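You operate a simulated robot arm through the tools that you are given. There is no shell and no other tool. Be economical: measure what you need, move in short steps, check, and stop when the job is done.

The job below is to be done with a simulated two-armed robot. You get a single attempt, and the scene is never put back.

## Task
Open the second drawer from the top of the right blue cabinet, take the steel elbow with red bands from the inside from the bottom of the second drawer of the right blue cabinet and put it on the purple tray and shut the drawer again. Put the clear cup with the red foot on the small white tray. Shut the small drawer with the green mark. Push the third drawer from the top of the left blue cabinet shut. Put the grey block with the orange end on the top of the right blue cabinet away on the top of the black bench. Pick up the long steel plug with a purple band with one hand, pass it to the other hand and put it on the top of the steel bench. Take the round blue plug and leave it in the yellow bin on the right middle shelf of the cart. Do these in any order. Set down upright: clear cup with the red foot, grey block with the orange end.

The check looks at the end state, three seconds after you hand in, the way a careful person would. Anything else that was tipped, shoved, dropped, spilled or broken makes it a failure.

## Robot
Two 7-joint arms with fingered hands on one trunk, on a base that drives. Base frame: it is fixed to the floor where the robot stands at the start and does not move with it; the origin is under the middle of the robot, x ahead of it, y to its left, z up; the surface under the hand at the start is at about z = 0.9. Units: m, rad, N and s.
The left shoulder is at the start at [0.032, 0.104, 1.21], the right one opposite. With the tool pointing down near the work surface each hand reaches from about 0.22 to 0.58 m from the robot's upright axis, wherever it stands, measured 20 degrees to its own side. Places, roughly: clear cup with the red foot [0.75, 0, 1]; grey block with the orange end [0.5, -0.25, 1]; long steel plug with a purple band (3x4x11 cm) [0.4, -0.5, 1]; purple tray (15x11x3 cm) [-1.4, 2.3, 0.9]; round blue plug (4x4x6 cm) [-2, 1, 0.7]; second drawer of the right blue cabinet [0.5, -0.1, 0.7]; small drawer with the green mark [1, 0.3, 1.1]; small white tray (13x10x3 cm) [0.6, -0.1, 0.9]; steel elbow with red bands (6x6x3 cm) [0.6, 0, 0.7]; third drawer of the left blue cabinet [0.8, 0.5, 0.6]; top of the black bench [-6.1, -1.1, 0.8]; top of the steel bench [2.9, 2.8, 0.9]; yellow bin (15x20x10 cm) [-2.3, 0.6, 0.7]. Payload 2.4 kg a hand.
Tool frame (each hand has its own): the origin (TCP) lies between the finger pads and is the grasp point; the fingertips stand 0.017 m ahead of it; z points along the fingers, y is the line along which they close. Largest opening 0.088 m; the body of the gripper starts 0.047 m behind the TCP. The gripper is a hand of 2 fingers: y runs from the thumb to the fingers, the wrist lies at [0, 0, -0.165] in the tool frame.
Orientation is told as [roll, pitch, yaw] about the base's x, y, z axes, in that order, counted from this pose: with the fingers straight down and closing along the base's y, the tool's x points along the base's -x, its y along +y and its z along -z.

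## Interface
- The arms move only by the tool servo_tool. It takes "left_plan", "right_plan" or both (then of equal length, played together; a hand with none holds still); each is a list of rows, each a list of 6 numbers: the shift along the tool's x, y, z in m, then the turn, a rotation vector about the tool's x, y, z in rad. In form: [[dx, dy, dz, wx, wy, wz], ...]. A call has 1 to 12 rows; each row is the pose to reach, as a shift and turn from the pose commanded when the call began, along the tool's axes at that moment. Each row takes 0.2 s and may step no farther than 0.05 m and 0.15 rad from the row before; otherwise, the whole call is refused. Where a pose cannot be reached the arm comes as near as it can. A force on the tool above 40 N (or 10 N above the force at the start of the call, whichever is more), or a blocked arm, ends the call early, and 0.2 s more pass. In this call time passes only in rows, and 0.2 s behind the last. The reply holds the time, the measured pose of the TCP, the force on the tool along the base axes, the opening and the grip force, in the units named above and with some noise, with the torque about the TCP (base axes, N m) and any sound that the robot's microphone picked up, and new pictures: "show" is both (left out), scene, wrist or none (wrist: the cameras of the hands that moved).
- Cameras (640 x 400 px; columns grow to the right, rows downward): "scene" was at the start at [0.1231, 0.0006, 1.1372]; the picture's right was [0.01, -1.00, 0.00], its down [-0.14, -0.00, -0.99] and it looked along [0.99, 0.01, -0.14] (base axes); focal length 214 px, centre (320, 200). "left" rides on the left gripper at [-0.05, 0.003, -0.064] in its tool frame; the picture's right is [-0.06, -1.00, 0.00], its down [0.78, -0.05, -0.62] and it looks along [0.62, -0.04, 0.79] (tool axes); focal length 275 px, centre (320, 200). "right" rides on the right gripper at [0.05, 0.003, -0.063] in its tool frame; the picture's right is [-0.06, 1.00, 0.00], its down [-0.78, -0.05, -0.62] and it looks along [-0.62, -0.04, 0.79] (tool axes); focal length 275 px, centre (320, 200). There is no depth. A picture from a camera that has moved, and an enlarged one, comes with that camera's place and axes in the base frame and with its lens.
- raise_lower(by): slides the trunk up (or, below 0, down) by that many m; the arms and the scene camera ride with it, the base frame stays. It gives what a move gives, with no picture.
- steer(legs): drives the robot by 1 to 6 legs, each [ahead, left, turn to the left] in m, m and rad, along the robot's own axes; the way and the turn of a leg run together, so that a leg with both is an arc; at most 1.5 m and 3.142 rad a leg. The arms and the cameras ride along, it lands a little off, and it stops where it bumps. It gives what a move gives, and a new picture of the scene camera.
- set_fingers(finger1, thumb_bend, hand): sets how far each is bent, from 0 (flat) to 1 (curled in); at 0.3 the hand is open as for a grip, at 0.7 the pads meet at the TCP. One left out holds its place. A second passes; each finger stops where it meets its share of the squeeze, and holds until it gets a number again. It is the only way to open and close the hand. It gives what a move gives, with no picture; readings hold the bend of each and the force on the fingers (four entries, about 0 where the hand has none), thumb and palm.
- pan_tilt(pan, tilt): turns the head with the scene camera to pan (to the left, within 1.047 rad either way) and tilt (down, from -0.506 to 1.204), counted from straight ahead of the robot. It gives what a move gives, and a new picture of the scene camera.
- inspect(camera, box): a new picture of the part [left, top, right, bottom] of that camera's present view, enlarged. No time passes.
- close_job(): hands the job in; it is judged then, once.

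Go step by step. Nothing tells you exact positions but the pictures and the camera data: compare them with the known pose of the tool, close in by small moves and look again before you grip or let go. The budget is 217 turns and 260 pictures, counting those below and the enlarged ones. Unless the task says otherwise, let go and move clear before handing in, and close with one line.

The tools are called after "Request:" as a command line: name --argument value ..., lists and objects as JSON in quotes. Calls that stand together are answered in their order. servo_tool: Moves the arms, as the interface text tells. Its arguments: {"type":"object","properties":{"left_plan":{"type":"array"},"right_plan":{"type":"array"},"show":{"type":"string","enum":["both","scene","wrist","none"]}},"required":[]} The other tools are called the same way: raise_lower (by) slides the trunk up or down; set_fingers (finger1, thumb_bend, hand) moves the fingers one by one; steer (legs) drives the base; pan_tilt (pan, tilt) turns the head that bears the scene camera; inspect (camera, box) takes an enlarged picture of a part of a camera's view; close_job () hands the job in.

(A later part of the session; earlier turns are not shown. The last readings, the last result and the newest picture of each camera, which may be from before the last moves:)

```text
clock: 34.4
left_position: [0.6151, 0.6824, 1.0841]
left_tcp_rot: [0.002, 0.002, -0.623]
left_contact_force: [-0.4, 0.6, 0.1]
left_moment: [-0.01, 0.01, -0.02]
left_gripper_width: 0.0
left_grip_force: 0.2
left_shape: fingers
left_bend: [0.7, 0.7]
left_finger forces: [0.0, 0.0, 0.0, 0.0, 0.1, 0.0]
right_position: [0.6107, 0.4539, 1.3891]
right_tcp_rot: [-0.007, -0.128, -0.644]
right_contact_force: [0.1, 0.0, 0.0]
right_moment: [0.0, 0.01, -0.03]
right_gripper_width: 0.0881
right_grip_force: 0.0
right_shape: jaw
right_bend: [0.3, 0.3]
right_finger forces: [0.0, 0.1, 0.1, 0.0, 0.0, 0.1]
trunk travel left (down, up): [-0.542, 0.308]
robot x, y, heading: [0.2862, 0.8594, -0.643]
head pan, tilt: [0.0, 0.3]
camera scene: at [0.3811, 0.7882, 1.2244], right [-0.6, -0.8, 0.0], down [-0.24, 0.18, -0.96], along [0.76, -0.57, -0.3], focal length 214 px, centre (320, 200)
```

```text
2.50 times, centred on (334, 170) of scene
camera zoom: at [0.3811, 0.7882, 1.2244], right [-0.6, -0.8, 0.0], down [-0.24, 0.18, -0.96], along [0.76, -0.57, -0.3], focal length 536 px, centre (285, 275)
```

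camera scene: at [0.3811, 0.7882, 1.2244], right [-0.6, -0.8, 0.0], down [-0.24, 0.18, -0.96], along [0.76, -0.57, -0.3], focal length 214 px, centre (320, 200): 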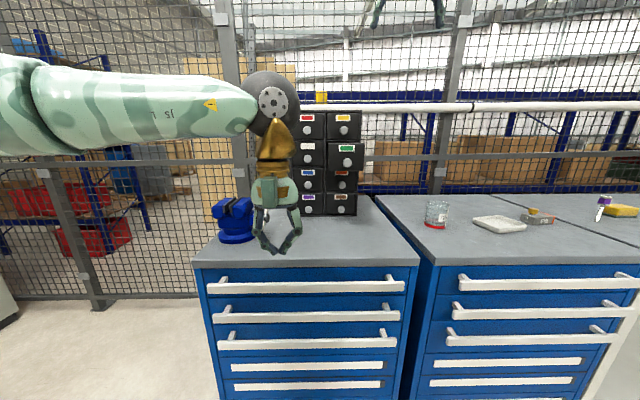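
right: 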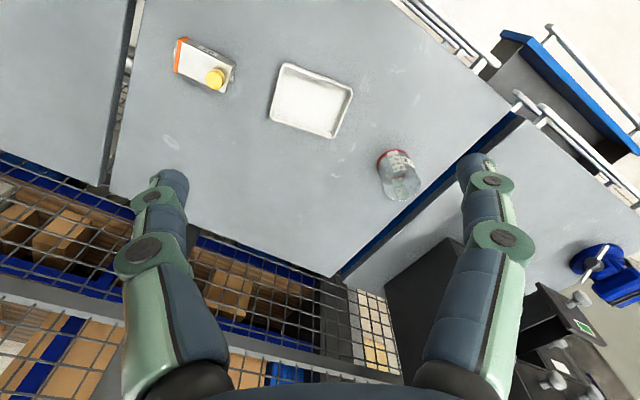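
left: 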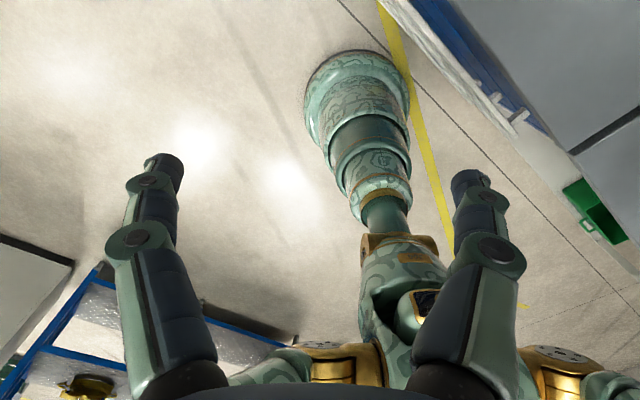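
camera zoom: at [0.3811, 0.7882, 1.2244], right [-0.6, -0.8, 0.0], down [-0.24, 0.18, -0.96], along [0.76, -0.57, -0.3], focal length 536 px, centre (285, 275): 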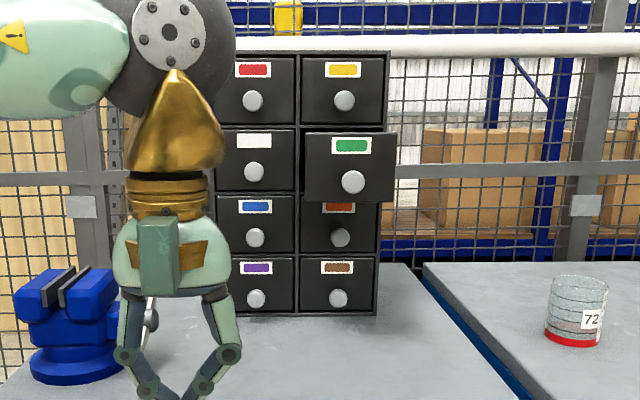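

Green knob is at about 0.48 m ahead in cabinet depth, z≈1.137, pulled out 13 cm. I'll drive closer and point the left fist forward at it.

Request:
steer --legs '[[0, -0.16, 0], [0.235, 0, 0]]'

Request:
servo_tool --left_plan '[[-0.01, 0.005, -0.005, 0, -0.14, 0], [-0.02, 0.01, -0.01, 0, -0.28, 0], [-0.03, 0.015, -0.02, 0, -0.42, 0], [-0.04, 0.02, -0.03, 0, -0.56, 0], [-0.05, 0.02, -0.04, 0, -0.7, 0], [-0.06, 0.02, -0.05, 0, -0.84, 0], [-0.07, 0.02, -0.053, 0, -0.98, 0], [-0.075, 0.02, -0.053, 0, -1.12, 0], [-0.075, 0.02, -0.053, 0, -1.2, 0]]' --right_plan '[[0, 0, 0, 0, 0.06, 0], [0, 0, 0, 0, 0.128, 0], [0, 0, 0, 0, 0.128, 0], [0, 0, 0, 0, 0.128, 0], [0, 0, 0, 0, 0.128, 0], [0, 0, 0, 0, 0.128, 0], [0, 0, 0, 0, 0.128, 0], [0, 0, 0, 0, 0.128, 0], [0, 0, 0, 0, 0.128, 0]]' --show "scene"

```text
clock: 37.2
left_position: [0.7163, 0.4103, 1.0843]
left_tcp_rot: [0.003, 0.002, -0.625]
left_contact_force: [-0.5, 0.5, -0.6]
left_moment: [0.0, 0.0, 0.02]
left_gripper_width: 0.0
left_grip_force: 0.1
left_shape: fingers
left_bend: [0.7, 0.7]
left_finger forces: [0.0, 0.0, 0.1, 0.0, 0.0, 0.0]
right_position: [0.71, 0.1816, 1.3894]
right_tcp_rot: [-0.008, -0.125, -0.648]
right_contact_force: [1.1, 0.0, 1.0]
right_moment: [-0.02, 0.0, 0.0]
right_gripper_width: 0.088
right_grip_force: 0.0
right_shape: jaw
right_bend: [0.3, 0.3]
right_finger forces: [0.0, 0.0, 0.0, 0.0, 0.0, 0.0]
trunk travel left (down, up): [-0.542, 0.308]
robot x, y, heading: [0.3855, 0.5924, -0.651]
head pan, tilt: [0.0, 0.3]
camera scene: at [0.4825, 0.5174, 1.2243], right [-0.6, -0.8, 0.0], down [-0.24, 0.18, -0.95], along [0.76, -0.58, -0.3], focal length 214 px, centre (320, 200)
```

scene: 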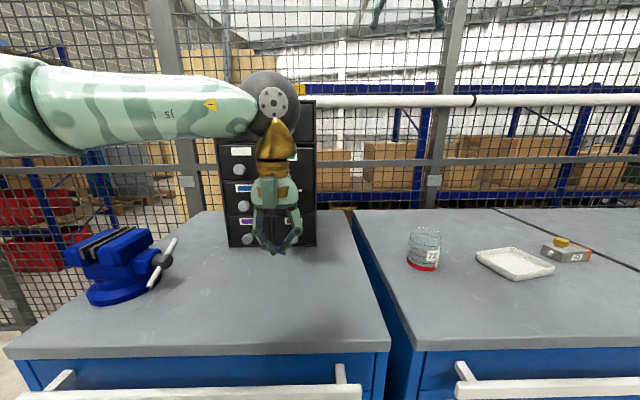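

```text
clock: 39.2
left_position: [0.7855, 0.3821, 1.1397]
left_tcp_rot: [0.011, -1.198, -0.635]
left_contact_force: [0.3, 0.3, 0.0]
left_moment: [-0.01, 0.01, 0.0]
left_gripper_width: 0.0
left_grip_force: 0.2
left_shape: fingers
left_bend: [0.7, 0.7]
left_finger forces: [0.1, 0.0, 0.1, 0.0, 0.0, 0.1]
right_position: [0.6994, 0.1969, 1.3852]
right_tcp_rot: [-0.007, 0.0, -0.645]
right_contact_force: [0.1, -0.5, 0.3]
right_moment: [0.02, -0.03, 0.0]
right_gripper_width: 0.0879
right_grip_force: 0.2
right_shape: jaw
right_bend: [0.3, 0.3]
right_finger forces: [0.0, 0.0, 0.0, 0.0, 0.0, 0.0]
right hand out of reach, approached as far as the arm can: row 1, 2, 3, 4, 5, 6, 7, 8, 9
trunk travel left (down, up): [-0.542, 0.308]
robot x, y, heading: [0.3788, 0.5887, -0.646]
head pan, tilt: [0.0, 0.3]
camera scene: at [0.482, 0.5182, 1.2244], right [-0.6, -0.8, 0.0], down [-0.24, 0.18, -0.96], along [0.76, -0.58, -0.3], focal length 214 px, centre (320, 200)
```

scene: 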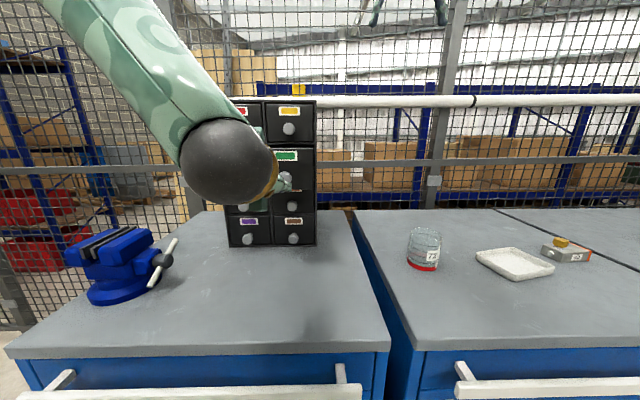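

The fist is pointing at the drawer. I'll zoom on it and check the left wrist view for alignment with the knob.

Request:
inspect --camera "scene" --box '[220, 90, 348, 170]'

Request:
inspect --camera "left" --box '[0, 0, 640, 400]'

```text
5.00 times, centred on (284, 130) of scene
camera zoom: at [0.482, 0.5182, 1.2244], right [-0.6, -0.8, 0.0], down [-0.24, 0.18, -0.96], along [0.76, -0.58, -0.3], focal length 1072 px, centre (500, 550)
```

zoom: 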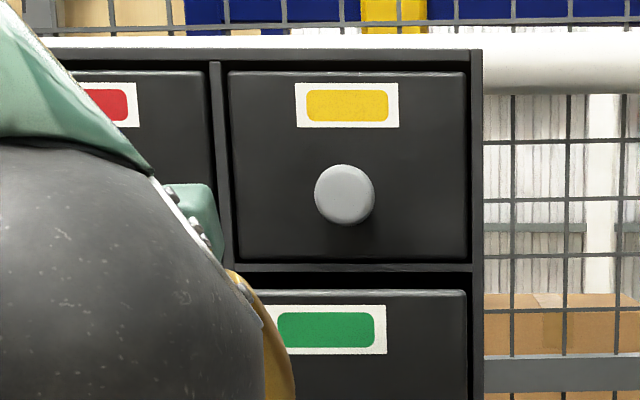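

```text
1.00 times, centred on (320, 200) of left (not enlarged: the box is as wide or as high as the picture)
camera zoom: at [0.7551, 0.4089, 1.2082], right [-0.57, -0.82, 0.05], down [-0.73, 0.47, -0.51], along [0.39, -0.33, -0.86], focal length 275 px, centre (320, 200)
```

zoom: 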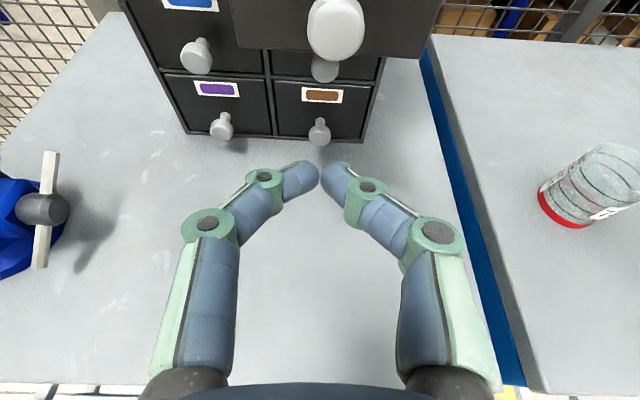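

Knob and fingertips line up laterally and in height. Pushing straight ahead.

Request:
servo_tool --left_plan '[[-0.011, 0, 0.028, 0, 0, 0], [-0.022, 0, 0.056, 0, 0, 0], [-0.029, 0, 0.075, 0, 0, 0], [-0.036, 0, 0.093, 0, 0, 0], [-0.043, 0, 0.112, 0, 0, 0], [-0.051, 0, 0.13, 0, 0, 0], [-0.058, 0, 0.149, 0, 0, 0], [-0.065, 0, 0.168, 0, 0, 0], [-0.07, 0, 0.18, 0, 0, 0], [-0.074, 0, 0.191, 0, 0, 0]]' --show "wrist"

```text
clock: 41.4
left_position: [0.9405, 0.2696, 1.1348]
left_tcp_rot: [0.003, -1.192, -0.638]
left_contact_force: [-25.0, 19.8, 6.3]
left_moment: [0.01, 0.0, 0.04]
left_gripper_width: 0.0
left_grip_force: 17.8
left_shape: fingers
left_bend: [0.75, 0.74]
left_finger forces: [17.5, 0.0, 0.0, 0.0, 18.6, 0.1]
right_position: [0.6926, 0.202, 1.3877]
right_tcp_rot: [-0.007, -0.005, -0.648]
right_contact_force: [-0.8, 0.5, -0.9]
right_moment: [0.0, 0.01, 0.03]
right_gripper_width: 0.0878
right_grip_force: 0.1
right_shape: jaw
right_bend: [0.3, 0.3]
right_finger forces: [0.1, 0.0, 0.1, 0.0, 0.1, 0.0]
trunk travel left (down, up): [-0.542, 0.308]
robot x, y, heading: [0.3835, 0.5952, -0.647]
head pan, tilt: [0.0, 0.3]
stopped in row 10 (left hand): the force on the tool passed its limit at 51 N (the readings are from after the stop); the commanded pose is now the measured one
camera left: at [0.9106, 0.2958, 1.2045], right [-0.57, -0.82, 0.06], down [-0.73, 0.47, -0.5], along [0.38, -0.33, -0.86], focal length 275 px, centre (320, 200)
```

left: 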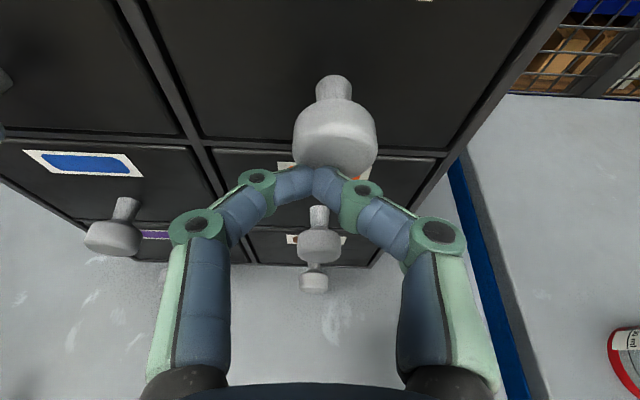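

The green drawer is flush and hit its stop. Now I'll retreat the fist and point it down again.

Request:
servo_tool --left_plan '[[0.014, 0, -0.037, 0, 0, 0], [0.029, 0, -0.075, 0, 0, 0], [0.043, 0, -0.112, 0, 0, 0], [0.058, 0, -0.149, 0, 0.14, 0], [0.058, 0, -0.149, 0, 0.28, 0], [0.058, 0, -0.149, 0, 0.42, 0], [0.058, 0, -0.149, 0, 0.56, 0], [0.058, 0, -0.149, 0, 0.7, 0], [0.058, 0, -0.149, 0, 0.84, 0], [0.058, 0, -0.149, 0, 0.98, 0], [0.058, 0, -0.149, 0, 1.12, 0], [0.058, 0, -0.149, 0, 1.195, 0]]' --show "scene"

Request:
set_fingers --hand "left" --finger1 0.3 --thumb_bend 0.3

Request:
inspect --camera "right" --box '[0, 0, 640, 400]'

```text
clock: 44.0
left_position: [0.8172, 0.3615, 1.1335]
left_tcp_rot: [0.002, 0.009, -0.633]
left_contact_force: [0.0, 0.3, 0.2]
left_moment: [-0.02, 0.04, -0.03]
left_gripper_width: 0.0
left_grip_force: 0.0
left_shape: fingers
left_bend: [0.7, 0.7]
left_finger forces: [0.1, 0.1, 0.0, 0.0, 0.0, 0.0]
right_position: [0.6982, 0.1964, 1.3848]
right_tcp_rot: [-0.006, 0.0, -0.649]
right_contact_force: [-0.5, 0.7, -0.3]
right_moment: [0.03, 0.02, 0.01]
right_gripper_width: 0.0881
right_grip_force: 0.1
right_shape: jaw
right_bend: [0.3, 0.3]
right_finger forces: [0.1, 0.0, 0.1, 0.1, 0.1, 0.1]
trunk travel left (down, up): [-0.542, 0.308]
robot x, y, heading: [0.3817, 0.5946, -0.646]
head pan, tilt: [0.0, 0.3]
camera scene: at [0.4814, 0.5182, 1.2244], right [-0.6, -0.8, 0.0], down [-0.24, 0.18, -0.96], along [0.76, -0.58, -0.3], focal length 214 px, centre (320, 200)
```

scene: 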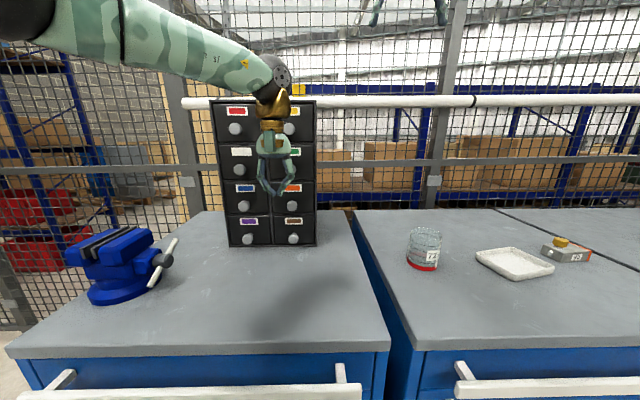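

```text
clock: 45.0
left_position: [0.817, 0.3605, 1.1327]
left_tcp_rot: [0.002, 0.006, -0.63]
left_contact_force: [0.2, 0.6, -0.1]
left_moment: [0.0, -0.01, -0.01]
left_gripper_width: 0.0837
left_grip_force: 0.1
left_shape: fingers
left_bend: [0.3, 0.3]
left_finger forces: [0.1, 0.0, 0.0, 0.0, 0.0, 0.1]
right_position: [0.6983, 0.1969, 1.3848]
right_tcp_rot: [-0.007, 0.001, -0.648]
right_contact_force: [0.7, -0.4, -0.2]
right_moment: [0.03, 0.0, 0.01]
right_gripper_width: 0.0882
right_grip_force: 0.1
right_shape: jaw
right_bend: [0.3, 0.3]
right_finger forces: [0.0, 0.0, 0.0, 0.1, 0.0, 0.0]
trunk travel left (down, up): [-0.542, 0.308]
robot x, y, heading: [0.3858, 0.5919, -0.645]
head pan, tilt: [0.0, 0.3]
```

```text
1.00 times, centred on (320, 200) of right (not enlarged: the box is as wide or as high as the picture)
camera zoom: at [0.6608, 0.2301, 1.448], right [0.65, 0.76, -0.01], down [0.6, -0.51, 0.62], along [0.47, -0.41, -0.79], focal length 275 px, centre (320, 200)
```

zoom: 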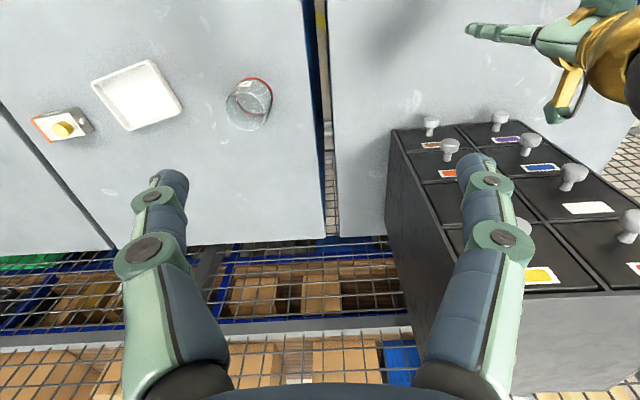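

Now the cup. I'll tuck the left hand back, move right in front of the right cabinet and lower the trunk slightly.

Request:
servo_tool --left_plan '[[0.03, 0.02, -0.03, 0, 0, 0], [0.06, 0.04, -0.06, 0, 0, 0], [0.09, 0.06, -0.09, 0, 0, 0], [0.12, 0.08, -0.12, 0, 0, 0], [0.15, 0.1, -0.15, 0, 0, 0]]' --show "none"

Request:
steer --legs '[[0, -0.285, 0], [0.06, 0, 0]]'

Request:
raise_lower --by -0.1

Request:
inspect --camera "right" --box '[0, 0, 640, 400]'

```text
clock: 46.2
left_position: [0.7547, 0.5297, 1.2873]
left_tcp_rot: [0.005, 0.005, -0.63]
left_contact_force: [0.8, -0.3, 0.2]
left_moment: [0.0, -0.01, 0.0]
left_gripper_width: 0.0836
left_grip_force: 0.0
left_shape: fingers
left_bend: [0.3, 0.3]
left_finger forces: [0.0, 0.1, 0.0, 0.1, 0.0, 0.0]
right_position: [0.6987, 0.197, 1.385]
right_tcp_rot: [-0.007, -0.001, -0.646]
right_contact_force: [0.2, 0.1, 0.5]
right_moment: [-0.02, -0.03, 0.01]
right_gripper_width: 0.088
right_grip_force: 0.0
right_shape: jaw
right_bend: [0.3, 0.3]
right_finger forces: [0.1, 0.0, 0.0, 0.0, 0.0, 0.0]
trunk travel left (down, up): [-0.542, 0.308]
robot x, y, heading: [0.384, 0.5929, -0.64]
head pan, tilt: [0.0, 0.3]
```

```text
clock: 48.8
left_position: [0.6286, 0.2626, 1.2875]
left_tcp_rot: [0.001, 0.006, -0.632]
left_contact_force: [0.7, 0.5, -0.9]
left_moment: [-0.01, 0.0, -0.01]
left_gripper_width: 0.0837
left_grip_force: 0.0
left_shape: fingers
left_bend: [0.3, 0.3]
left_finger forces: [0.1, 0.1, 0.0, 0.1, 0.1, 0.0]
right_position: [0.5722, -0.0705, 1.3841]
right_tcp_rot: [-0.006, 0.001, -0.647]
right_contact_force: [0.7, -0.4, -0.9]
right_moment: [-0.02, 0.04, -0.04]
right_gripper_width: 0.088
right_grip_force: 0.0
right_shape: jaw
right_bend: [0.3, 0.3]
right_finger forces: [0.1, 0.0, 0.0, 0.1, 0.0, 0.0]
trunk travel left (down, up): [-0.542, 0.308]
robot x, y, heading: [0.2569, 0.3271, -0.652]
head pan, tilt: [0.0, 0.3]
camera scene: at [0.3556, 0.2521, 1.2243], right [-0.6, -0.8, 0.0], down [-0.24, 0.18, -0.95], along [0.76, -0.58, -0.3], focal length 214 px, centre (320, 200)
```

scene: 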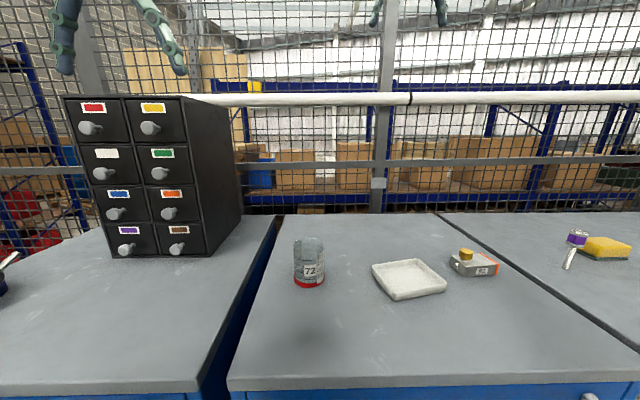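

```text
clock: 50.1
left_position: [0.6271, 0.2618, 1.1879]
left_tcp_rot: [0.002, 0.006, -0.632]
left_contact_force: [0.5, 0.2, -0.1]
left_moment: [-0.01, -0.04, -0.01]
left_gripper_width: 0.0836
left_grip_force: 0.1
left_shape: fingers
left_bend: [0.3, 0.3]
left_finger forces: [0.0, 0.0, 0.0, 0.1, 0.0, 0.0]
right_position: [0.5706, -0.0678, 1.2846]
right_tcp_rot: [-0.009, -0.001, -0.648]
right_contact_force: [0.3, 0.8, 0.0]
right_moment: [-0.02, 0.0, 0.03]
right_gripper_width: 0.0878
right_grip_force: 0.1
right_shape: jaw
right_bend: [0.3, 0.3]
right_finger forces: [0.1, 0.0, 0.0, 0.0, 0.0, 0.1]
trunk travel left (down, up): [-0.442, 0.408]
robot x, y, heading: [0.2527, 0.3296, -0.648]
head pan, tilt: [0.0, 0.3]
```

```text
1.00 times, centred on (320, 200) of right (not enlarged: the box is as wide or as high as the picture)
camera zoom: at [0.5334, -0.0354, 1.3483], right [0.65, 0.76, -0.01], down [0.6, -0.51, 0.62], along [0.47, -0.41, -0.79], focal length 275 px, centre (320, 200)
```

zoom: 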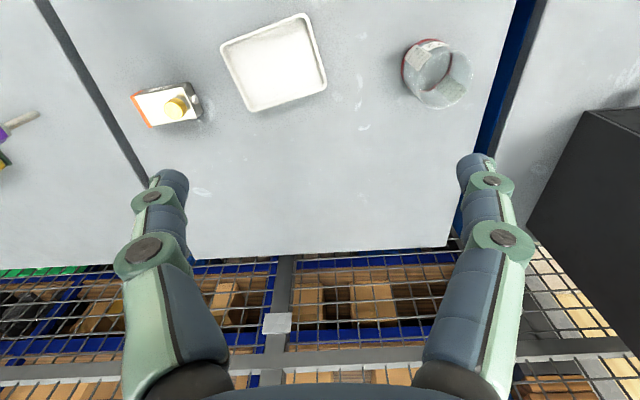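

The cup stands at about u 0.556, v 0.437 (cabinet frame). I'll move the right hand above it and check.

Request:
servo_tool --right_plan '[[-0.015, 0.04, 0, 0, 0, 0], [-0.03, 0.08, 0, 0, 0, 0], [-0.045, 0.12, 0, 0, 0, 0], [-0.058, 0.151, 0.02, 0, 0, 0], [-0.058, 0.151, 0.06, 0, 0, 0], [-0.058, 0.151, 0.1, 0, 0, 0], [-0.058, 0.151, 0.14, 0, 0, 0], [-0.058, 0.151, 0.18, 0, 0, 0]]' --show "both"

```text
clock: 51.9
left_position: [0.628, 0.2624, 1.187]
left_tcp_rot: [0.004, 0.007, -0.631]
left_contact_force: [0.1, -0.3, 0.6]
left_moment: [-0.03, -0.01, -0.02]
left_gripper_width: 0.0837
left_grip_force: 0.0
left_shape: fingers
left_bend: [0.3, 0.3]
left_finger forces: [0.1, 0.0, 0.0, 0.1, 0.1, 0.1]
right_position: [0.6875, 0.0552, 1.1065]
right_tcp_rot: [-0.006, 0.001, -0.649]
right_contact_force: [-0.1, -0.1, -0.4]
right_moment: [-0.01, -0.01, -0.04]
right_gripper_width: 0.088
right_grip_force: 0.1
right_shape: jaw
right_bend: [0.3, 0.3]
right_finger forces: [0.0, 0.1, 0.1, 0.0, 0.1, 0.1]
right hand out of reach, approached as far as the arm can: row 1, 2, 3, 4, 5, 6, 7, 8
trunk travel left (down, up): [-0.442, 0.408]
robot x, y, heading: [0.2576, 0.3248, -0.644]
head pan, tilt: [0.0, 0.3]
camera scene: at [0.3561, 0.2516, 1.1238], right [-0.6, -0.8, 0.0], down [-0.24, 0.18, -0.96], along [0.76, -0.58, -0.3], focal length 214 px, centre (320, 200)
camera right: at [0.649, 0.0884, 1.1697], right [0.65, 0.76, -0.01], down [0.6, -0.51, 0.62], along [0.47, -0.41, -0.79], focal length 275 px, centre (320, 200)
```

scene: 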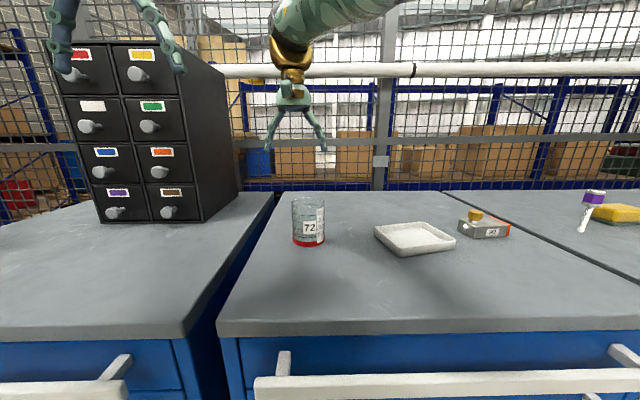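
right: 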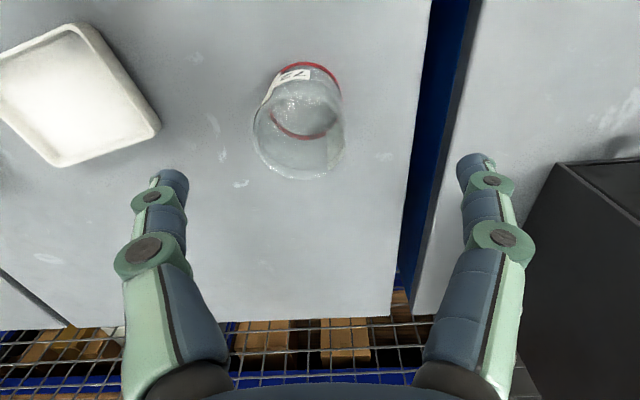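

The arm is at its reach limit with the tool straight down. I'll tilt the fingers forward by 0.4 rad to gain reach and see where it lands.

Request:
servo_tool --right_plan '[[0, 0, 0, 0, -0.14, 0], [0, 0, 0, 0, -0.28, 0], [0, 0, 0, 0, -0.4, 0], [0, 0, 0, 0, -0.4, 0]]' --show "none"

```text
clock: 52.9
left_position: [0.6277, 0.262, 1.1871]
left_tcp_rot: [0.002, 0.007, -0.631]
left_contact_force: [0.1, 0.3, 0.0]
left_moment: [-0.02, 0.04, 0.02]
left_gripper_width: 0.0837
left_grip_force: 0.2
left_shape: fingers
left_bend: [0.3, 0.3]
left_finger forces: [0.1, 0.0, 0.0, 0.0, 0.1, 0.0]
right_position: [0.6886, 0.0459, 1.1044]
right_tcp_rot: [-0.002, -0.402, -0.704]
right_contact_force: [-1.7, 4.0, -0.1]
right_moment: [-0.26, -0.09, -0.08]
right_gripper_width: 0.0882
right_grip_force: 0.0
right_shape: jaw
right_bend: [0.3, 0.3]
right_finger forces: [0.0, 0.0, 0.0, 0.0, 0.1, 0.1]
right hand out of reach, approached as far as the arm can: row 1, 2, 3
trunk travel left (down, up): [-0.442, 0.408]
robot x, y, heading: [0.2567, 0.326, -0.649]
head pan, tilt: [0.0, 0.3]
```

There is a small contact force, possibly between my own arms. I'll look at the scene before moving.

Request:
inspect --camera "scene" --box '[0, 0, 640, 400]'

Request:
inspect --camera "left" --box '[0, 0, 640, 400]'

```text
1.00 times, centred on (320, 200) of scene (not enlarged: the box is as wide or as high as the picture)
camera zoom: at [0.3555, 0.2524, 1.1239], right [-0.6, -0.8, 0.0], down [-0.24, 0.18, -0.96], along [0.76, -0.58, -0.3], focal length 214 px, centre (320, 200)
```

zoom: 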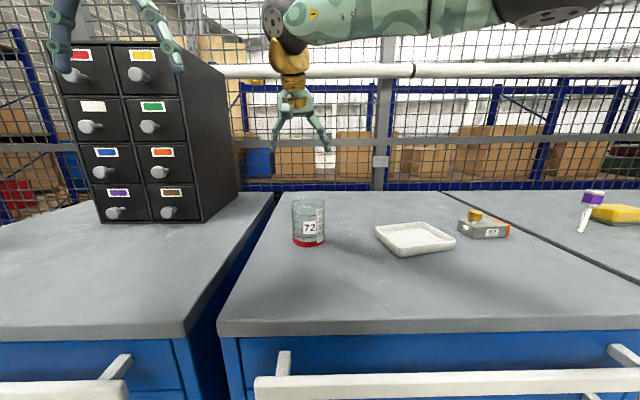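

```text
1.00 times, centred on (320, 200) of left (not enlarged: the box is as wide or as high as the picture)
camera zoom: at [0.6698, 0.2364, 1.2503], right [-0.54, -0.84, 0.0], down [-0.66, 0.42, 0.62], along [-0.52, 0.34, -0.78], focal length 275 px, centre (320, 200)
```

zoom: 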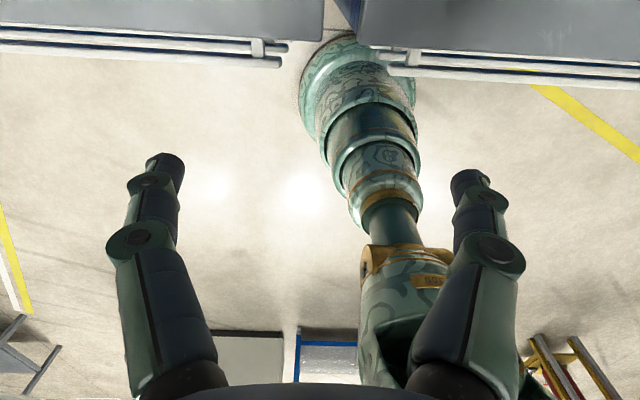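

No visible contact; the right arm is just awkward across the midline. I'll shift the robot left so the cup lies on the right arm's own side.

Request:
steer --legs '[[0, 0.14, 0]]'

Request:
servo_tool --right_plan '[[0, -0.04, 0, 0, 0, 0], [0, -0.08, 0, 0, 0, 0], [0, -0.11, 0, 0, 0, 0], [0, -0.14, 0, 0, 0, 0], [0, -0.14, 0, 0, 0, 0]]' --show "wrist"

```text
clock: 54.2
left_position: [0.7133, 0.3756, 1.1878]
left_tcp_rot: [0.002, 0.008, -0.634]
left_contact_force: [-0.1, 0.5, 0.7]
left_moment: [0.02, -0.01, 0.02]
left_gripper_width: 0.0833
left_grip_force: 0.0
left_shape: fingers
left_bend: [0.3, 0.3]
left_finger forces: [0.0, 0.0, 0.0, 0.0, 0.1, 0.0]
right_position: [0.7705, 0.1725, 1.1041]
right_tcp_rot: [-0.006, -0.4, -0.646]
right_contact_force: [0.2, 0.3, 0.5]
right_moment: [-0.01, -0.02, -0.02]
right_gripper_width: 0.0882
right_grip_force: 0.0
right_shape: jaw
right_bend: [0.3, 0.3]
right_finger forces: [0.0, 0.0, 0.0, 0.0, 0.0, 0.1]
trunk travel left (down, up): [-0.442, 0.408]
robot x, y, heading: [0.3414, 0.4387, -0.647]
head pan, tilt: [0.0, 0.3]
camera scene: at [0.4406, 0.3637, 1.1238], right [-0.6, -0.8, 0.0], down [-0.24, 0.18, -0.96], along [0.76, -0.58, -0.3], focal length 214 px, centre (320, 200)
```

scene: 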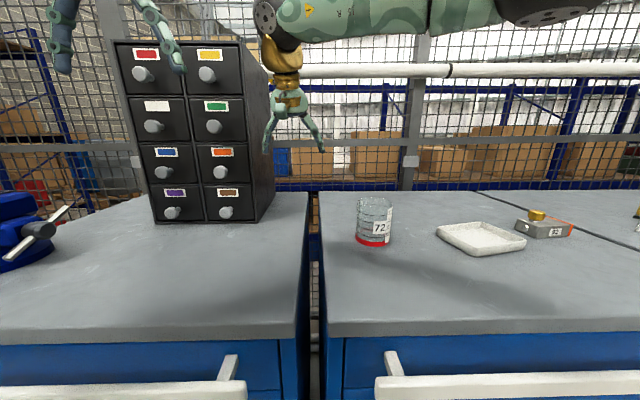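

```text
clock: 55.4
left_position: [0.7124, 0.3716, 1.1866]
left_tcp_rot: [0.001, 0.006, -0.635]
left_contact_force: [0.0, -0.5, -0.1]
left_moment: [0.01, 0.01, 0.01]
left_gripper_width: 0.0833
left_grip_force: 0.1
left_shape: fingers
left_bend: [0.3, 0.3]
left_finger forces: [0.0, 0.0, 0.0, 0.1, 0.0, 0.0]
right_position: [0.6845, 0.0601, 1.1032]
right_tcp_rot: [-0.006, -0.398, -0.648]
right_contact_force: [-0.4, 0.0, 0.2]
right_moment: [0.01, 0.0, -0.01]
right_gripper_width: 0.088
right_grip_force: 0.0
right_shape: jaw
right_bend: [0.3, 0.3]
right_finger forces: [0.0, 0.0, 0.0, 0.0, 0.0, 0.0]
trunk travel left (down, up): [-0.442, 0.408]
robot x, y, heading: [0.3384, 0.4408, -0.648]
head pan, tilt: [0.0, 0.3]
camera right: at [0.6308, 0.1065, 1.1416], right [0.65, 0.76, 0.02], down [0.36, -0.33, 0.88], along [0.67, -0.56, -0.48], focal length 275 px, centre (320, 200)
```

right: 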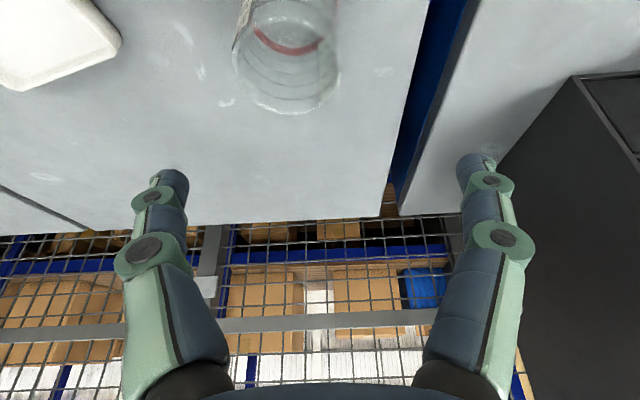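

Good, reachable now. Moving over the cup and descending around it to z≈0.97.

Request:
servo_tool --right_plan '[[-0.037, -0.02, 0.016, 0, 0, 0], [-0.037, -0.02, 0.016, 0, 0, 0], [-0.025, -0.02, 0.043, 0, 0, 0], [-0.014, -0.02, 0.07, 0, 0, 0], [-0.006, -0.02, 0.09, 0, 0, 0]]' --show "both"

```text
clock: 56.6
left_position: [0.7108, 0.3745, 1.1879]
left_tcp_rot: [0.003, 0.007, -0.635]
left_contact_force: [-0.1, -0.8, 0.8]
left_moment: [-0.01, 0.01, 0.0]
left_gripper_width: 0.0834
left_grip_force: 0.0
left_shape: fingers
left_bend: [0.3, 0.3]
left_finger forces: [0.1, 0.0, 0.1, 0.0, 0.0, 0.0]
right_position: [0.7044, 0.0198, 1.0235]
right_tcp_rot: [-0.006, -0.4, -0.647]
right_contact_force: [0.8, 0.1, 0.1]
right_moment: [0.02, 0.01, 0.03]
right_gripper_width: 0.088
right_grip_force: 0.2
right_shape: jaw
right_bend: [0.3, 0.3]
right_finger forces: [0.1, 0.0, 0.1, 0.0, 0.1, 0.0]
trunk travel left (down, up): [-0.442, 0.408]
robot x, y, heading: [0.3427, 0.439, -0.65]
head pan, tilt: [0.0, 0.3]
camera scene: at [0.4402, 0.3631, 1.1239], right [-0.61, -0.8, 0.0], down [-0.24, 0.18, -0.96], along [0.76, -0.58, -0.3], focal length 214 px, centre (320, 200)
camera right: at [0.6501, 0.0667, 1.0618], right [0.65, 0.76, 0.02], down [0.36, -0.33, 0.88], along [0.67, -0.56, -0.48], focal length 275 px, centre (320, 200)
```

scene: 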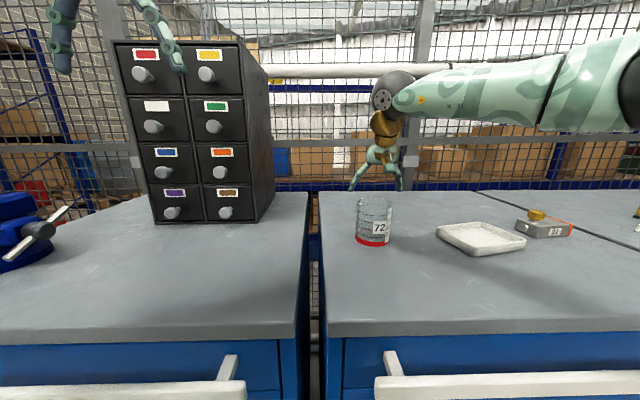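
right: 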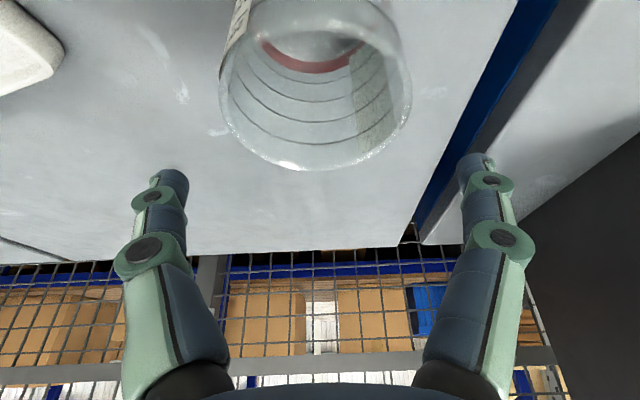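

Cup is centred between the fingers. Lowering to z≈0.955, then a gentle close.

Request:
servo_tool --right_plan '[[0.01, 0, 0.02, 0, 0, 0], [0.02, 0, 0.04, 0, 0, 0], [0.027, 0, 0.053, 0, 0, 0], [0.031, 0, 0.061, 0, 0, 0]]' --show "wrist"

Request:
set_fingers --hand "right" --finger1 0.5 --thumb_bend 0.5

```text
clock: 57.6
left_position: [0.7122, 0.3736, 1.1878]
left_tcp_rot: [0.003, 0.005, -0.636]
left_contact_force: [0.7, 0.3, -1.2]
left_moment: [-0.02, -0.03, 0.01]
left_gripper_width: 0.0836
left_grip_force: 0.0
left_shape: fingers
left_bend: [0.3, 0.3]
left_finger forces: [0.0, 0.1, 0.0, 0.0, 0.1, 0.0]
right_position: [0.7009, 0.0225, 0.9556]
right_tcp_rot: [-0.006, -0.4, -0.647]
right_contact_force: [-1.5, 1.4, 2.8]
right_moment: [-0.05, 0.01, -0.01]
right_gripper_width: 0.0881
right_grip_force: 0.1
right_shape: jaw
right_bend: [0.3, 0.3]
right_finger forces: [1.4, 0.0, 0.1, 0.1, 1.8, 0.0]
trunk travel left (down, up): [-0.442, 0.408]
robot x, y, heading: [0.3431, 0.437, -0.652]
head pan, tilt: [0.0, 0.3]
camera right: at [0.647, 0.0682, 0.9938], right [0.65, 0.76, 0.02], down [0.36, -0.33, 0.88], along [0.67, -0.56, -0.48], focal length 275 px, centre (320, 200)
```

right: 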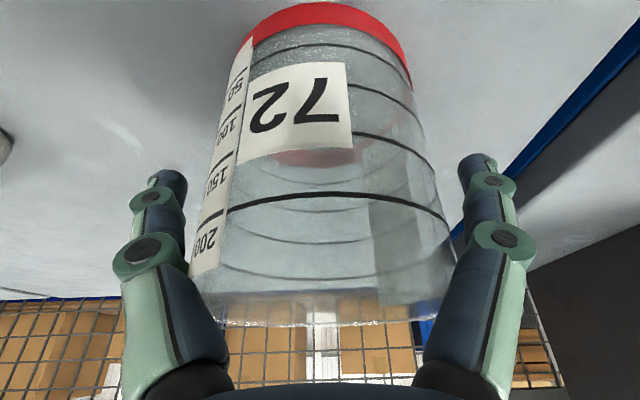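

```text
clock: 58.6
left_position: [0.7104, 0.374, 1.1864]
left_tcp_rot: [0.001, 0.005, -0.636]
left_contact_force: [-0.1, -0.6, 0.1]
left_moment: [-0.02, 0.04, -0.01]
left_gripper_width: 0.0837
left_grip_force: 0.0
left_shape: fingers
left_bend: [0.3, 0.3]
left_finger forces: [0.0, 0.0, 0.1, 0.0, 0.0, 0.0]
right_position: [0.7011, 0.023, 0.955]
right_tcp_rot: [-0.005, -0.399, -0.649]
right_contact_force: [-1.5, -0.3, 6.2]
right_moment: [0.0, 0.05, 0.0]
right_gripper_width: 0.0598
right_grip_force: 10.4
right_shape: fingers
right_bend: [0.45, 0.47]
right_finger forces: [10.0, 0.0, 0.1, 0.0, 10.4, 0.1]
trunk travel left (down, up): [-0.442, 0.408]
robot x, y, heading: [0.3389, 0.4393, -0.647]
head pan, tilt: [0.0, 0.3]
```

Cup is gripped at 10 N. Lifting it straight up, then driving right so the hand hovers over the white tray.

Request:
servo_tool --right_plan '[[-0.012, 0, -0.028, 0, 0, 0], [-0.023, 0, -0.055, 0, 0, 0], [-0.035, 0, -0.083, 0, 0, 0], [-0.047, 0, -0.11, 0, 0, 0]]' --show "none"

Request:
steer --legs '[[0, -0.22, 0]]'

Request:
inspect --camera "right" --box '[0, 0, 640, 400]'

```text
clock: 59.6
left_position: [0.712, 0.3732, 1.1876]
left_tcp_rot: [0.002, 0.007, -0.634]
left_contact_force: [-0.3, -0.1, 0.1]
left_moment: [-0.03, 0.02, -0.01]
left_gripper_width: 0.0837
left_grip_force: 0.0
left_shape: fingers
left_bend: [0.3, 0.3]
left_finger forces: [0.0, 0.0, 0.0, 0.0, 0.0, 0.0]
right_position: [0.7027, 0.0223, 1.074]
right_tcp_rot: [-0.008, -0.397, -0.648]
right_contact_force: [0.7, 0.0, -1.1]
right_moment: [0.02, 0.02, 0.05]
right_gripper_width: 0.0595
right_grip_force: 8.7
right_shape: fingers
right_bend: [0.44, 0.47]
right_finger forces: [8.3, 0.1, 0.0, 0.0, 8.7, 0.0]
trunk travel left (down, up): [-0.442, 0.408]
robot x, y, heading: [0.3413, 0.4364, -0.653]
head pan, tilt: [0.0, 0.3]
```

```text
clock: 61.3
left_position: [0.5788, 0.2003, 1.1864]
left_tcp_rot: [0.003, 0.006, -0.636]
left_contact_force: [0.5, 0.4, -0.1]
left_moment: [0.0, 0.02, 0.02]
left_gripper_width: 0.0836
left_grip_force: 0.0
left_shape: fingers
left_bend: [0.3, 0.3]
left_finger forces: [0.0, 0.0, 0.1, 0.1, 0.0, 0.1]
right_position: [0.571, -0.1516, 1.0752]
right_tcp_rot: [-0.008, -0.4, -0.648]
right_contact_force: [0.0, 0.1, -1.1]
right_moment: [-0.02, 0.01, 0.02]
right_gripper_width: 0.0594
right_grip_force: 8.4
right_shape: fingers
right_bend: [0.44, 0.47]
right_finger forces: [8.5, 0.1, 0.1, 0.0, 8.7, 0.0]
trunk travel left (down, up): [-0.442, 0.408]
robot x, y, heading: [0.2092, 0.2665, -0.65]
head pan, tilt: [0.0, 0.3]
camera scene: at [0.3083, 0.1897, 1.1238], right [-0.61, -0.8, 0.0], down [-0.24, 0.18, -0.96], along [0.76, -0.58, -0.3], focal length 214 px, centre (320, 200)
```

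scene: 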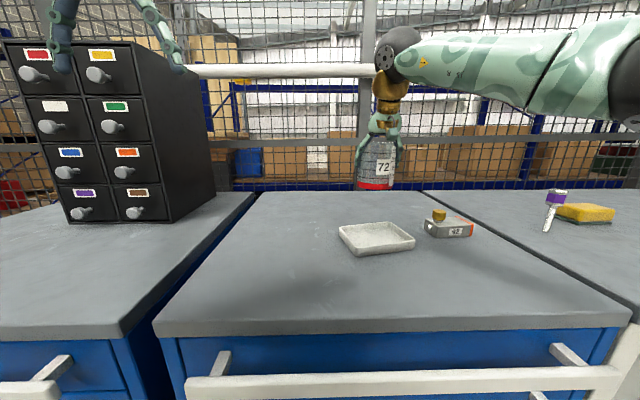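

```text
1.00 times, centred on (320, 200) of right (not enlarged: the box is as wide or as high as the picture)
camera zoom: at [0.5163, -0.1052, 1.1133], right [0.65, 0.76, 0.02], down [0.36, -0.33, 0.88], along [0.67, -0.56, -0.48], focal length 275 px, centre (320, 200)
```

zoom: 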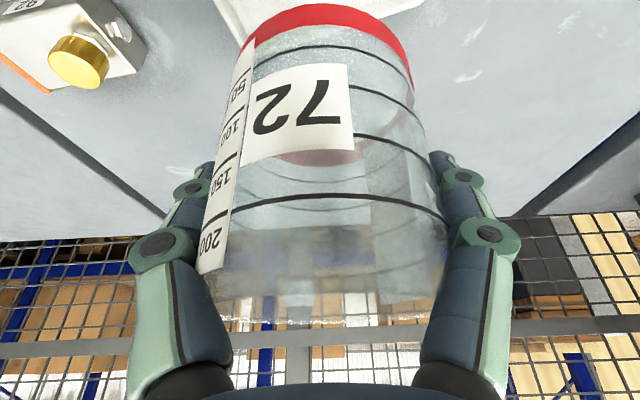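

Tray centre is near u 0.534, v 0.219, almost directly below the cup. Lowering most of the way and checking.

Request:
servo_tool --right_plan '[[0.01, 0, -0.004, 0, 0, 0], [0.02, 0, 0.02, 0, 0, 0], [0.029, 0, 0.041, 0, 0, 0], [0.037, 0, 0.06, 0, 0, 0], [0.041, 0, 0.07, 0, 0, 0]]' --show "scene"

Request:
inspect --camera "scene" --box '[310, 130, 470, 280]'

```text
clock: 62.5
left_position: [0.5813, 0.1998, 1.187]
left_tcp_rot: [0.003, 0.008, -0.636]
left_contact_force: [-0.6, -0.8, -0.1]
left_moment: [0.01, 0.01, -0.02]
left_gripper_width: 0.0835
left_grip_force: 0.0
left_shape: fingers
left_bend: [0.3, 0.3]
left_finger forces: [0.0, 0.1, 0.0, 0.0, 0.0, 0.0]
right_position: [0.5608, -0.1423, 0.9916]
right_tcp_rot: [-0.008, -0.4, -0.648]
right_contact_force: [0.0, 0.1, -0.7]
right_moment: [0.02, 0.03, 0.0]
right_gripper_width: 0.0594
right_grip_force: 8.6
right_shape: fingers
right_bend: [0.44, 0.47]
right_finger forces: [8.2, 0.0, 0.1, 0.1, 8.4, 0.0]
trunk travel left (down, up): [-0.442, 0.408]
robot x, y, heading: [0.2073, 0.266, -0.651]
head pan, tilt: [0.0, 0.3]
camera scene: at [0.3086, 0.1902, 1.1238], right [-0.61, -0.8, 0.0], down [-0.24, 0.18, -0.96], along [0.76, -0.58, -0.3], focal length 214 px, centre (320, 200)
```

scene: 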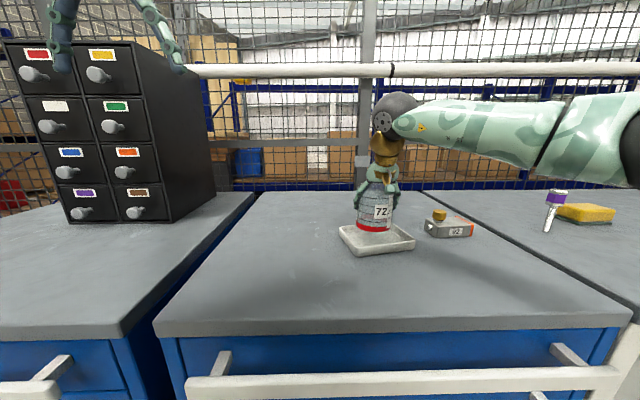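

```text
2.67 times, centred on (390, 205) of scene
camera zoom: at [0.3086, 0.1902, 1.1238], right [-0.61, -0.8, 0.0], down [-0.24, 0.18, -0.96], along [0.76, -0.58, -0.3], focal length 572 px, centre (133, 187)
```

zoom: 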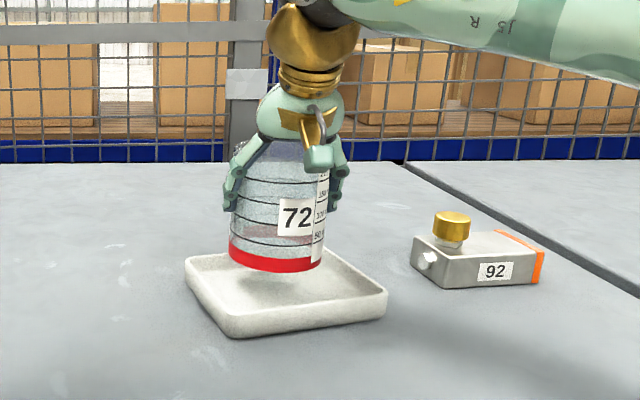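

Nicely over the tray. Shifting 5 mm right and lowering in small steps.

Request:
servo_tool --right_plan '[[0.004, -0.005, 0.01, 0, 0, 0], [0.008, -0.005, 0.018, 0, 0, 0], [0.0097, -0.005, 0.023, 0, 0, 0], [0.0109, -0.005, 0.0258, 0, 0, 0]]' --show "none"

```text
clock: 63.5
left_position: [0.5795, 0.2007, 1.1873]
left_tcp_rot: [0.002, 0.007, -0.634]
left_contact_force: [1.1, -0.2, -0.5]
left_moment: [0.04, -0.02, 0.0]
left_gripper_width: 0.0838
left_grip_force: 0.0
left_shape: fingers
left_bend: [0.3, 0.3]
left_finger forces: [0.1, 0.0, 0.1, 0.0, 0.0, 0.1]
right_position: [0.5576, -0.148, 0.9662]
right_tcp_rot: [-0.008, -0.4, -0.649]
right_contact_force: [0.1, -0.2, 0.0]
right_moment: [0.0, 0.03, -0.03]
right_gripper_width: 0.0594
right_grip_force: 7.5
right_shape: fingers
right_bend: [0.44, 0.47]
right_finger forces: [7.9, 0.0, 0.0, 0.0, 8.3, 0.1]
trunk travel left (down, up): [-0.442, 0.408]
robot x, y, heading: [0.208, 0.2618, -0.655]
head pan, tilt: [0.0, 0.3]
```

Weight seems to be nearly taken up. A few more millimetres with a zoom check.

Request:
servo_tool --right_plan '[[0.0008, 0, 0.0018, 0, 0, 0], [0.0016, 0, 0.0037, 0, 0, 0]]' --show "none"

Request:
inspect --camera "scene" --box '[310, 130, 470, 280]'

```text
clock: 64.1
left_position: [0.5804, 0.2019, 1.1881]
left_tcp_rot: [0.003, 0.007, -0.635]
left_contact_force: [-0.3, -0.5, 0.3]
left_moment: [0.02, 0.01, -0.01]
left_gripper_width: 0.0834
left_grip_force: 0.1
left_shape: fingers
left_bend: [0.3, 0.3]
left_finger forces: [0.0, 0.0, 0.1, 0.0, 0.1, 0.0]
right_position: [0.5582, -0.1483, 0.9627]
right_tcp_rot: [-0.006, -0.399, -0.649]
right_contact_force: [0.9, 0.9, -0.2]
right_moment: [0.01, -0.01, -0.01]
right_gripper_width: 0.0593
right_grip_force: 7.8
right_shape: fingers
right_bend: [0.44, 0.47]
right_finger forces: [8.0, 0.0, 0.0, 0.0, 8.1, 0.0]
trunk travel left (down, up): [-0.442, 0.408]
robot x, y, heading: [0.2039, 0.265, -0.65]
head pan, tilt: [0.0, 0.3]
```

```text
2.67 times, centred on (390, 205) of scene
camera zoom: at [0.3086, 0.1902, 1.1238], right [-0.61, -0.8, 0.0], down [-0.24, 0.18, -0.96], along [0.76, -0.58, -0.3], focal length 572 px, centre (133, 187)
```

zoom: 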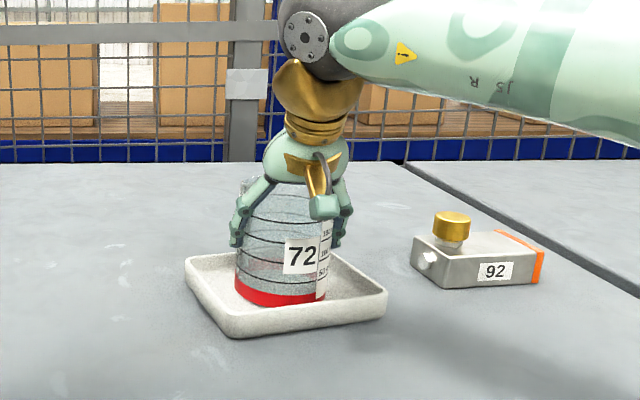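

Looks almost seated. Another 4 mm down until force shows.

Request:
servo_tool --right_plan '[[0.0006, 0, 0.0014, 0, 0, 0], [0.0012, 0, 0.0028, 0, 0, 0], [0.0018, 0, 0.0042, 0, 0, 0]]' --show "none"

```text
clock: 64.9
left_position: [0.5799, 0.2009, 1.1876]
left_tcp_rot: [0.001, 0.005, -0.636]
left_contact_force: [0.3, -0.1, -0.2]
left_moment: [0.03, 0.01, -0.02]
left_gripper_width: 0.0838
left_grip_force: 0.0
left_shape: fingers
left_bend: [0.3, 0.3]
left_finger forces: [0.0, 0.1, 0.0, 0.0, 0.1, 0.1]
right_position: [0.5586, -0.1482, 0.9594]
right_tcp_rot: [-0.008, -0.404, -0.65]
right_contact_force: [0.1, -1.1, 9.3]
right_moment: [-0.09, 0.03, 0.0]
right_gripper_width: 0.0597
right_grip_force: 9.5
right_shape: fingers
right_bend: [0.44, 0.47]
right_finger forces: [9.1, 0.0, 0.0, 0.1, 9.6, 0.1]
trunk travel left (down, up): [-0.442, 0.408]
robot x, y, heading: [0.2094, 0.2666, -0.653]
head pan, tilt: [0.0, 0.3]
```

Seated (9 N). Opening and rising straight up.

Request:
set_fingers --hand "right" --finger1 0.3 --thumb_bend 0.3

Request:
servo_tool --right_plan '[[-0.008, 0, -0.018, 0, 0, 0], [-0.016, 0, -0.037, 0, 0, 0], [-0.031, 0, -0.074, 0, 0, 0], [-0.047, 0, -0.11, 0, 0, 0], [-0.06, 0, -0.147, 0, 0, 0], [-0.07, 0, -0.19, 0, 0, 0]]' --show "scene"

```text
clock: 65.9
left_position: [0.5798, 0.2003, 1.1875]
left_tcp_rot: [0.001, 0.006, -0.636]
left_contact_force: [-0.4, 0.1, -0.2]
left_moment: [0.03, -0.02, 0.02]
left_gripper_width: 0.0833
left_grip_force: 0.1
left_shape: fingers
left_bend: [0.3, 0.3]
left_finger forces: [0.1, 0.2, 0.0, 0.0, 0.0, 0.1]
right_position: [0.5595, -0.1487, 0.9578]
right_tcp_rot: [-0.007, -0.4, -0.648]
right_contact_force: [-0.4, 0.4, 0.2]
right_moment: [-0.03, 0.02, 0.01]
right_gripper_width: 0.0837
right_grip_force: 0.2
right_shape: fingers
right_bend: [0.3, 0.3]
right_finger forces: [0.3, 0.0, 0.0, 0.0, 0.3, 0.0]
trunk travel left (down, up): [-0.442, 0.408]
robot x, y, heading: [0.2087, 0.2658, -0.651]
head pan, tilt: [0.0, 0.3]
```

```text
clock: 67.3
left_position: [0.5811, 0.2007, 1.1872]
left_tcp_rot: [0.003, 0.008, -0.636]
left_contact_force: [0.2, -0.4, -0.5]
left_moment: [0.01, -0.02, 0.01]
left_gripper_width: 0.0838
left_grip_force: 0.0
left_shape: fingers
left_bend: [0.3, 0.3]
left_finger forces: [0.0, 0.0, 0.0, 0.0, 0.1, 0.1]
right_position: [0.5546, -0.1388, 1.1595]
right_tcp_rot: [-0.007, -0.398, -0.649]
right_contact_force: [0.2, 0.0, -0.7]
right_moment: [0.02, 0.0, 0.0]
right_gripper_width: 0.0842
right_grip_force: 0.0
right_shape: fingers
right_bend: [0.3, 0.3]
right_finger forces: [0.1, 0.0, 0.0, 0.1, 0.1, 0.1]
trunk travel left (down, up): [-0.442, 0.408]
robot x, y, heading: [0.2061, 0.2654, -0.654]
head pan, tilt: [0.0, 0.3]
camera scene: at [0.3085, 0.1904, 1.1239], right [-0.61, -0.8, 0.0], down [-0.24, 0.18, -0.96], along [0.76, -0.58, -0.3], focal length 214 px, centre (320, 200)
```

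scene: 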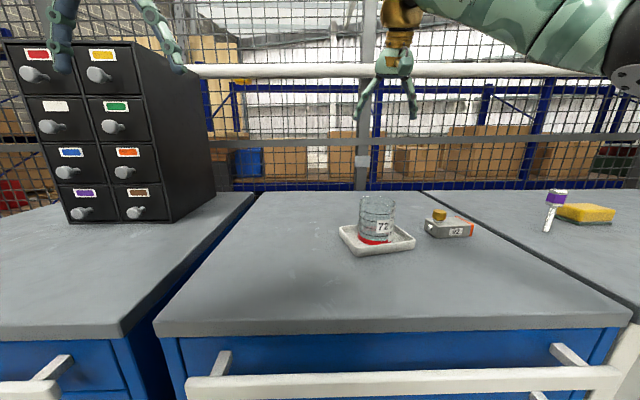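

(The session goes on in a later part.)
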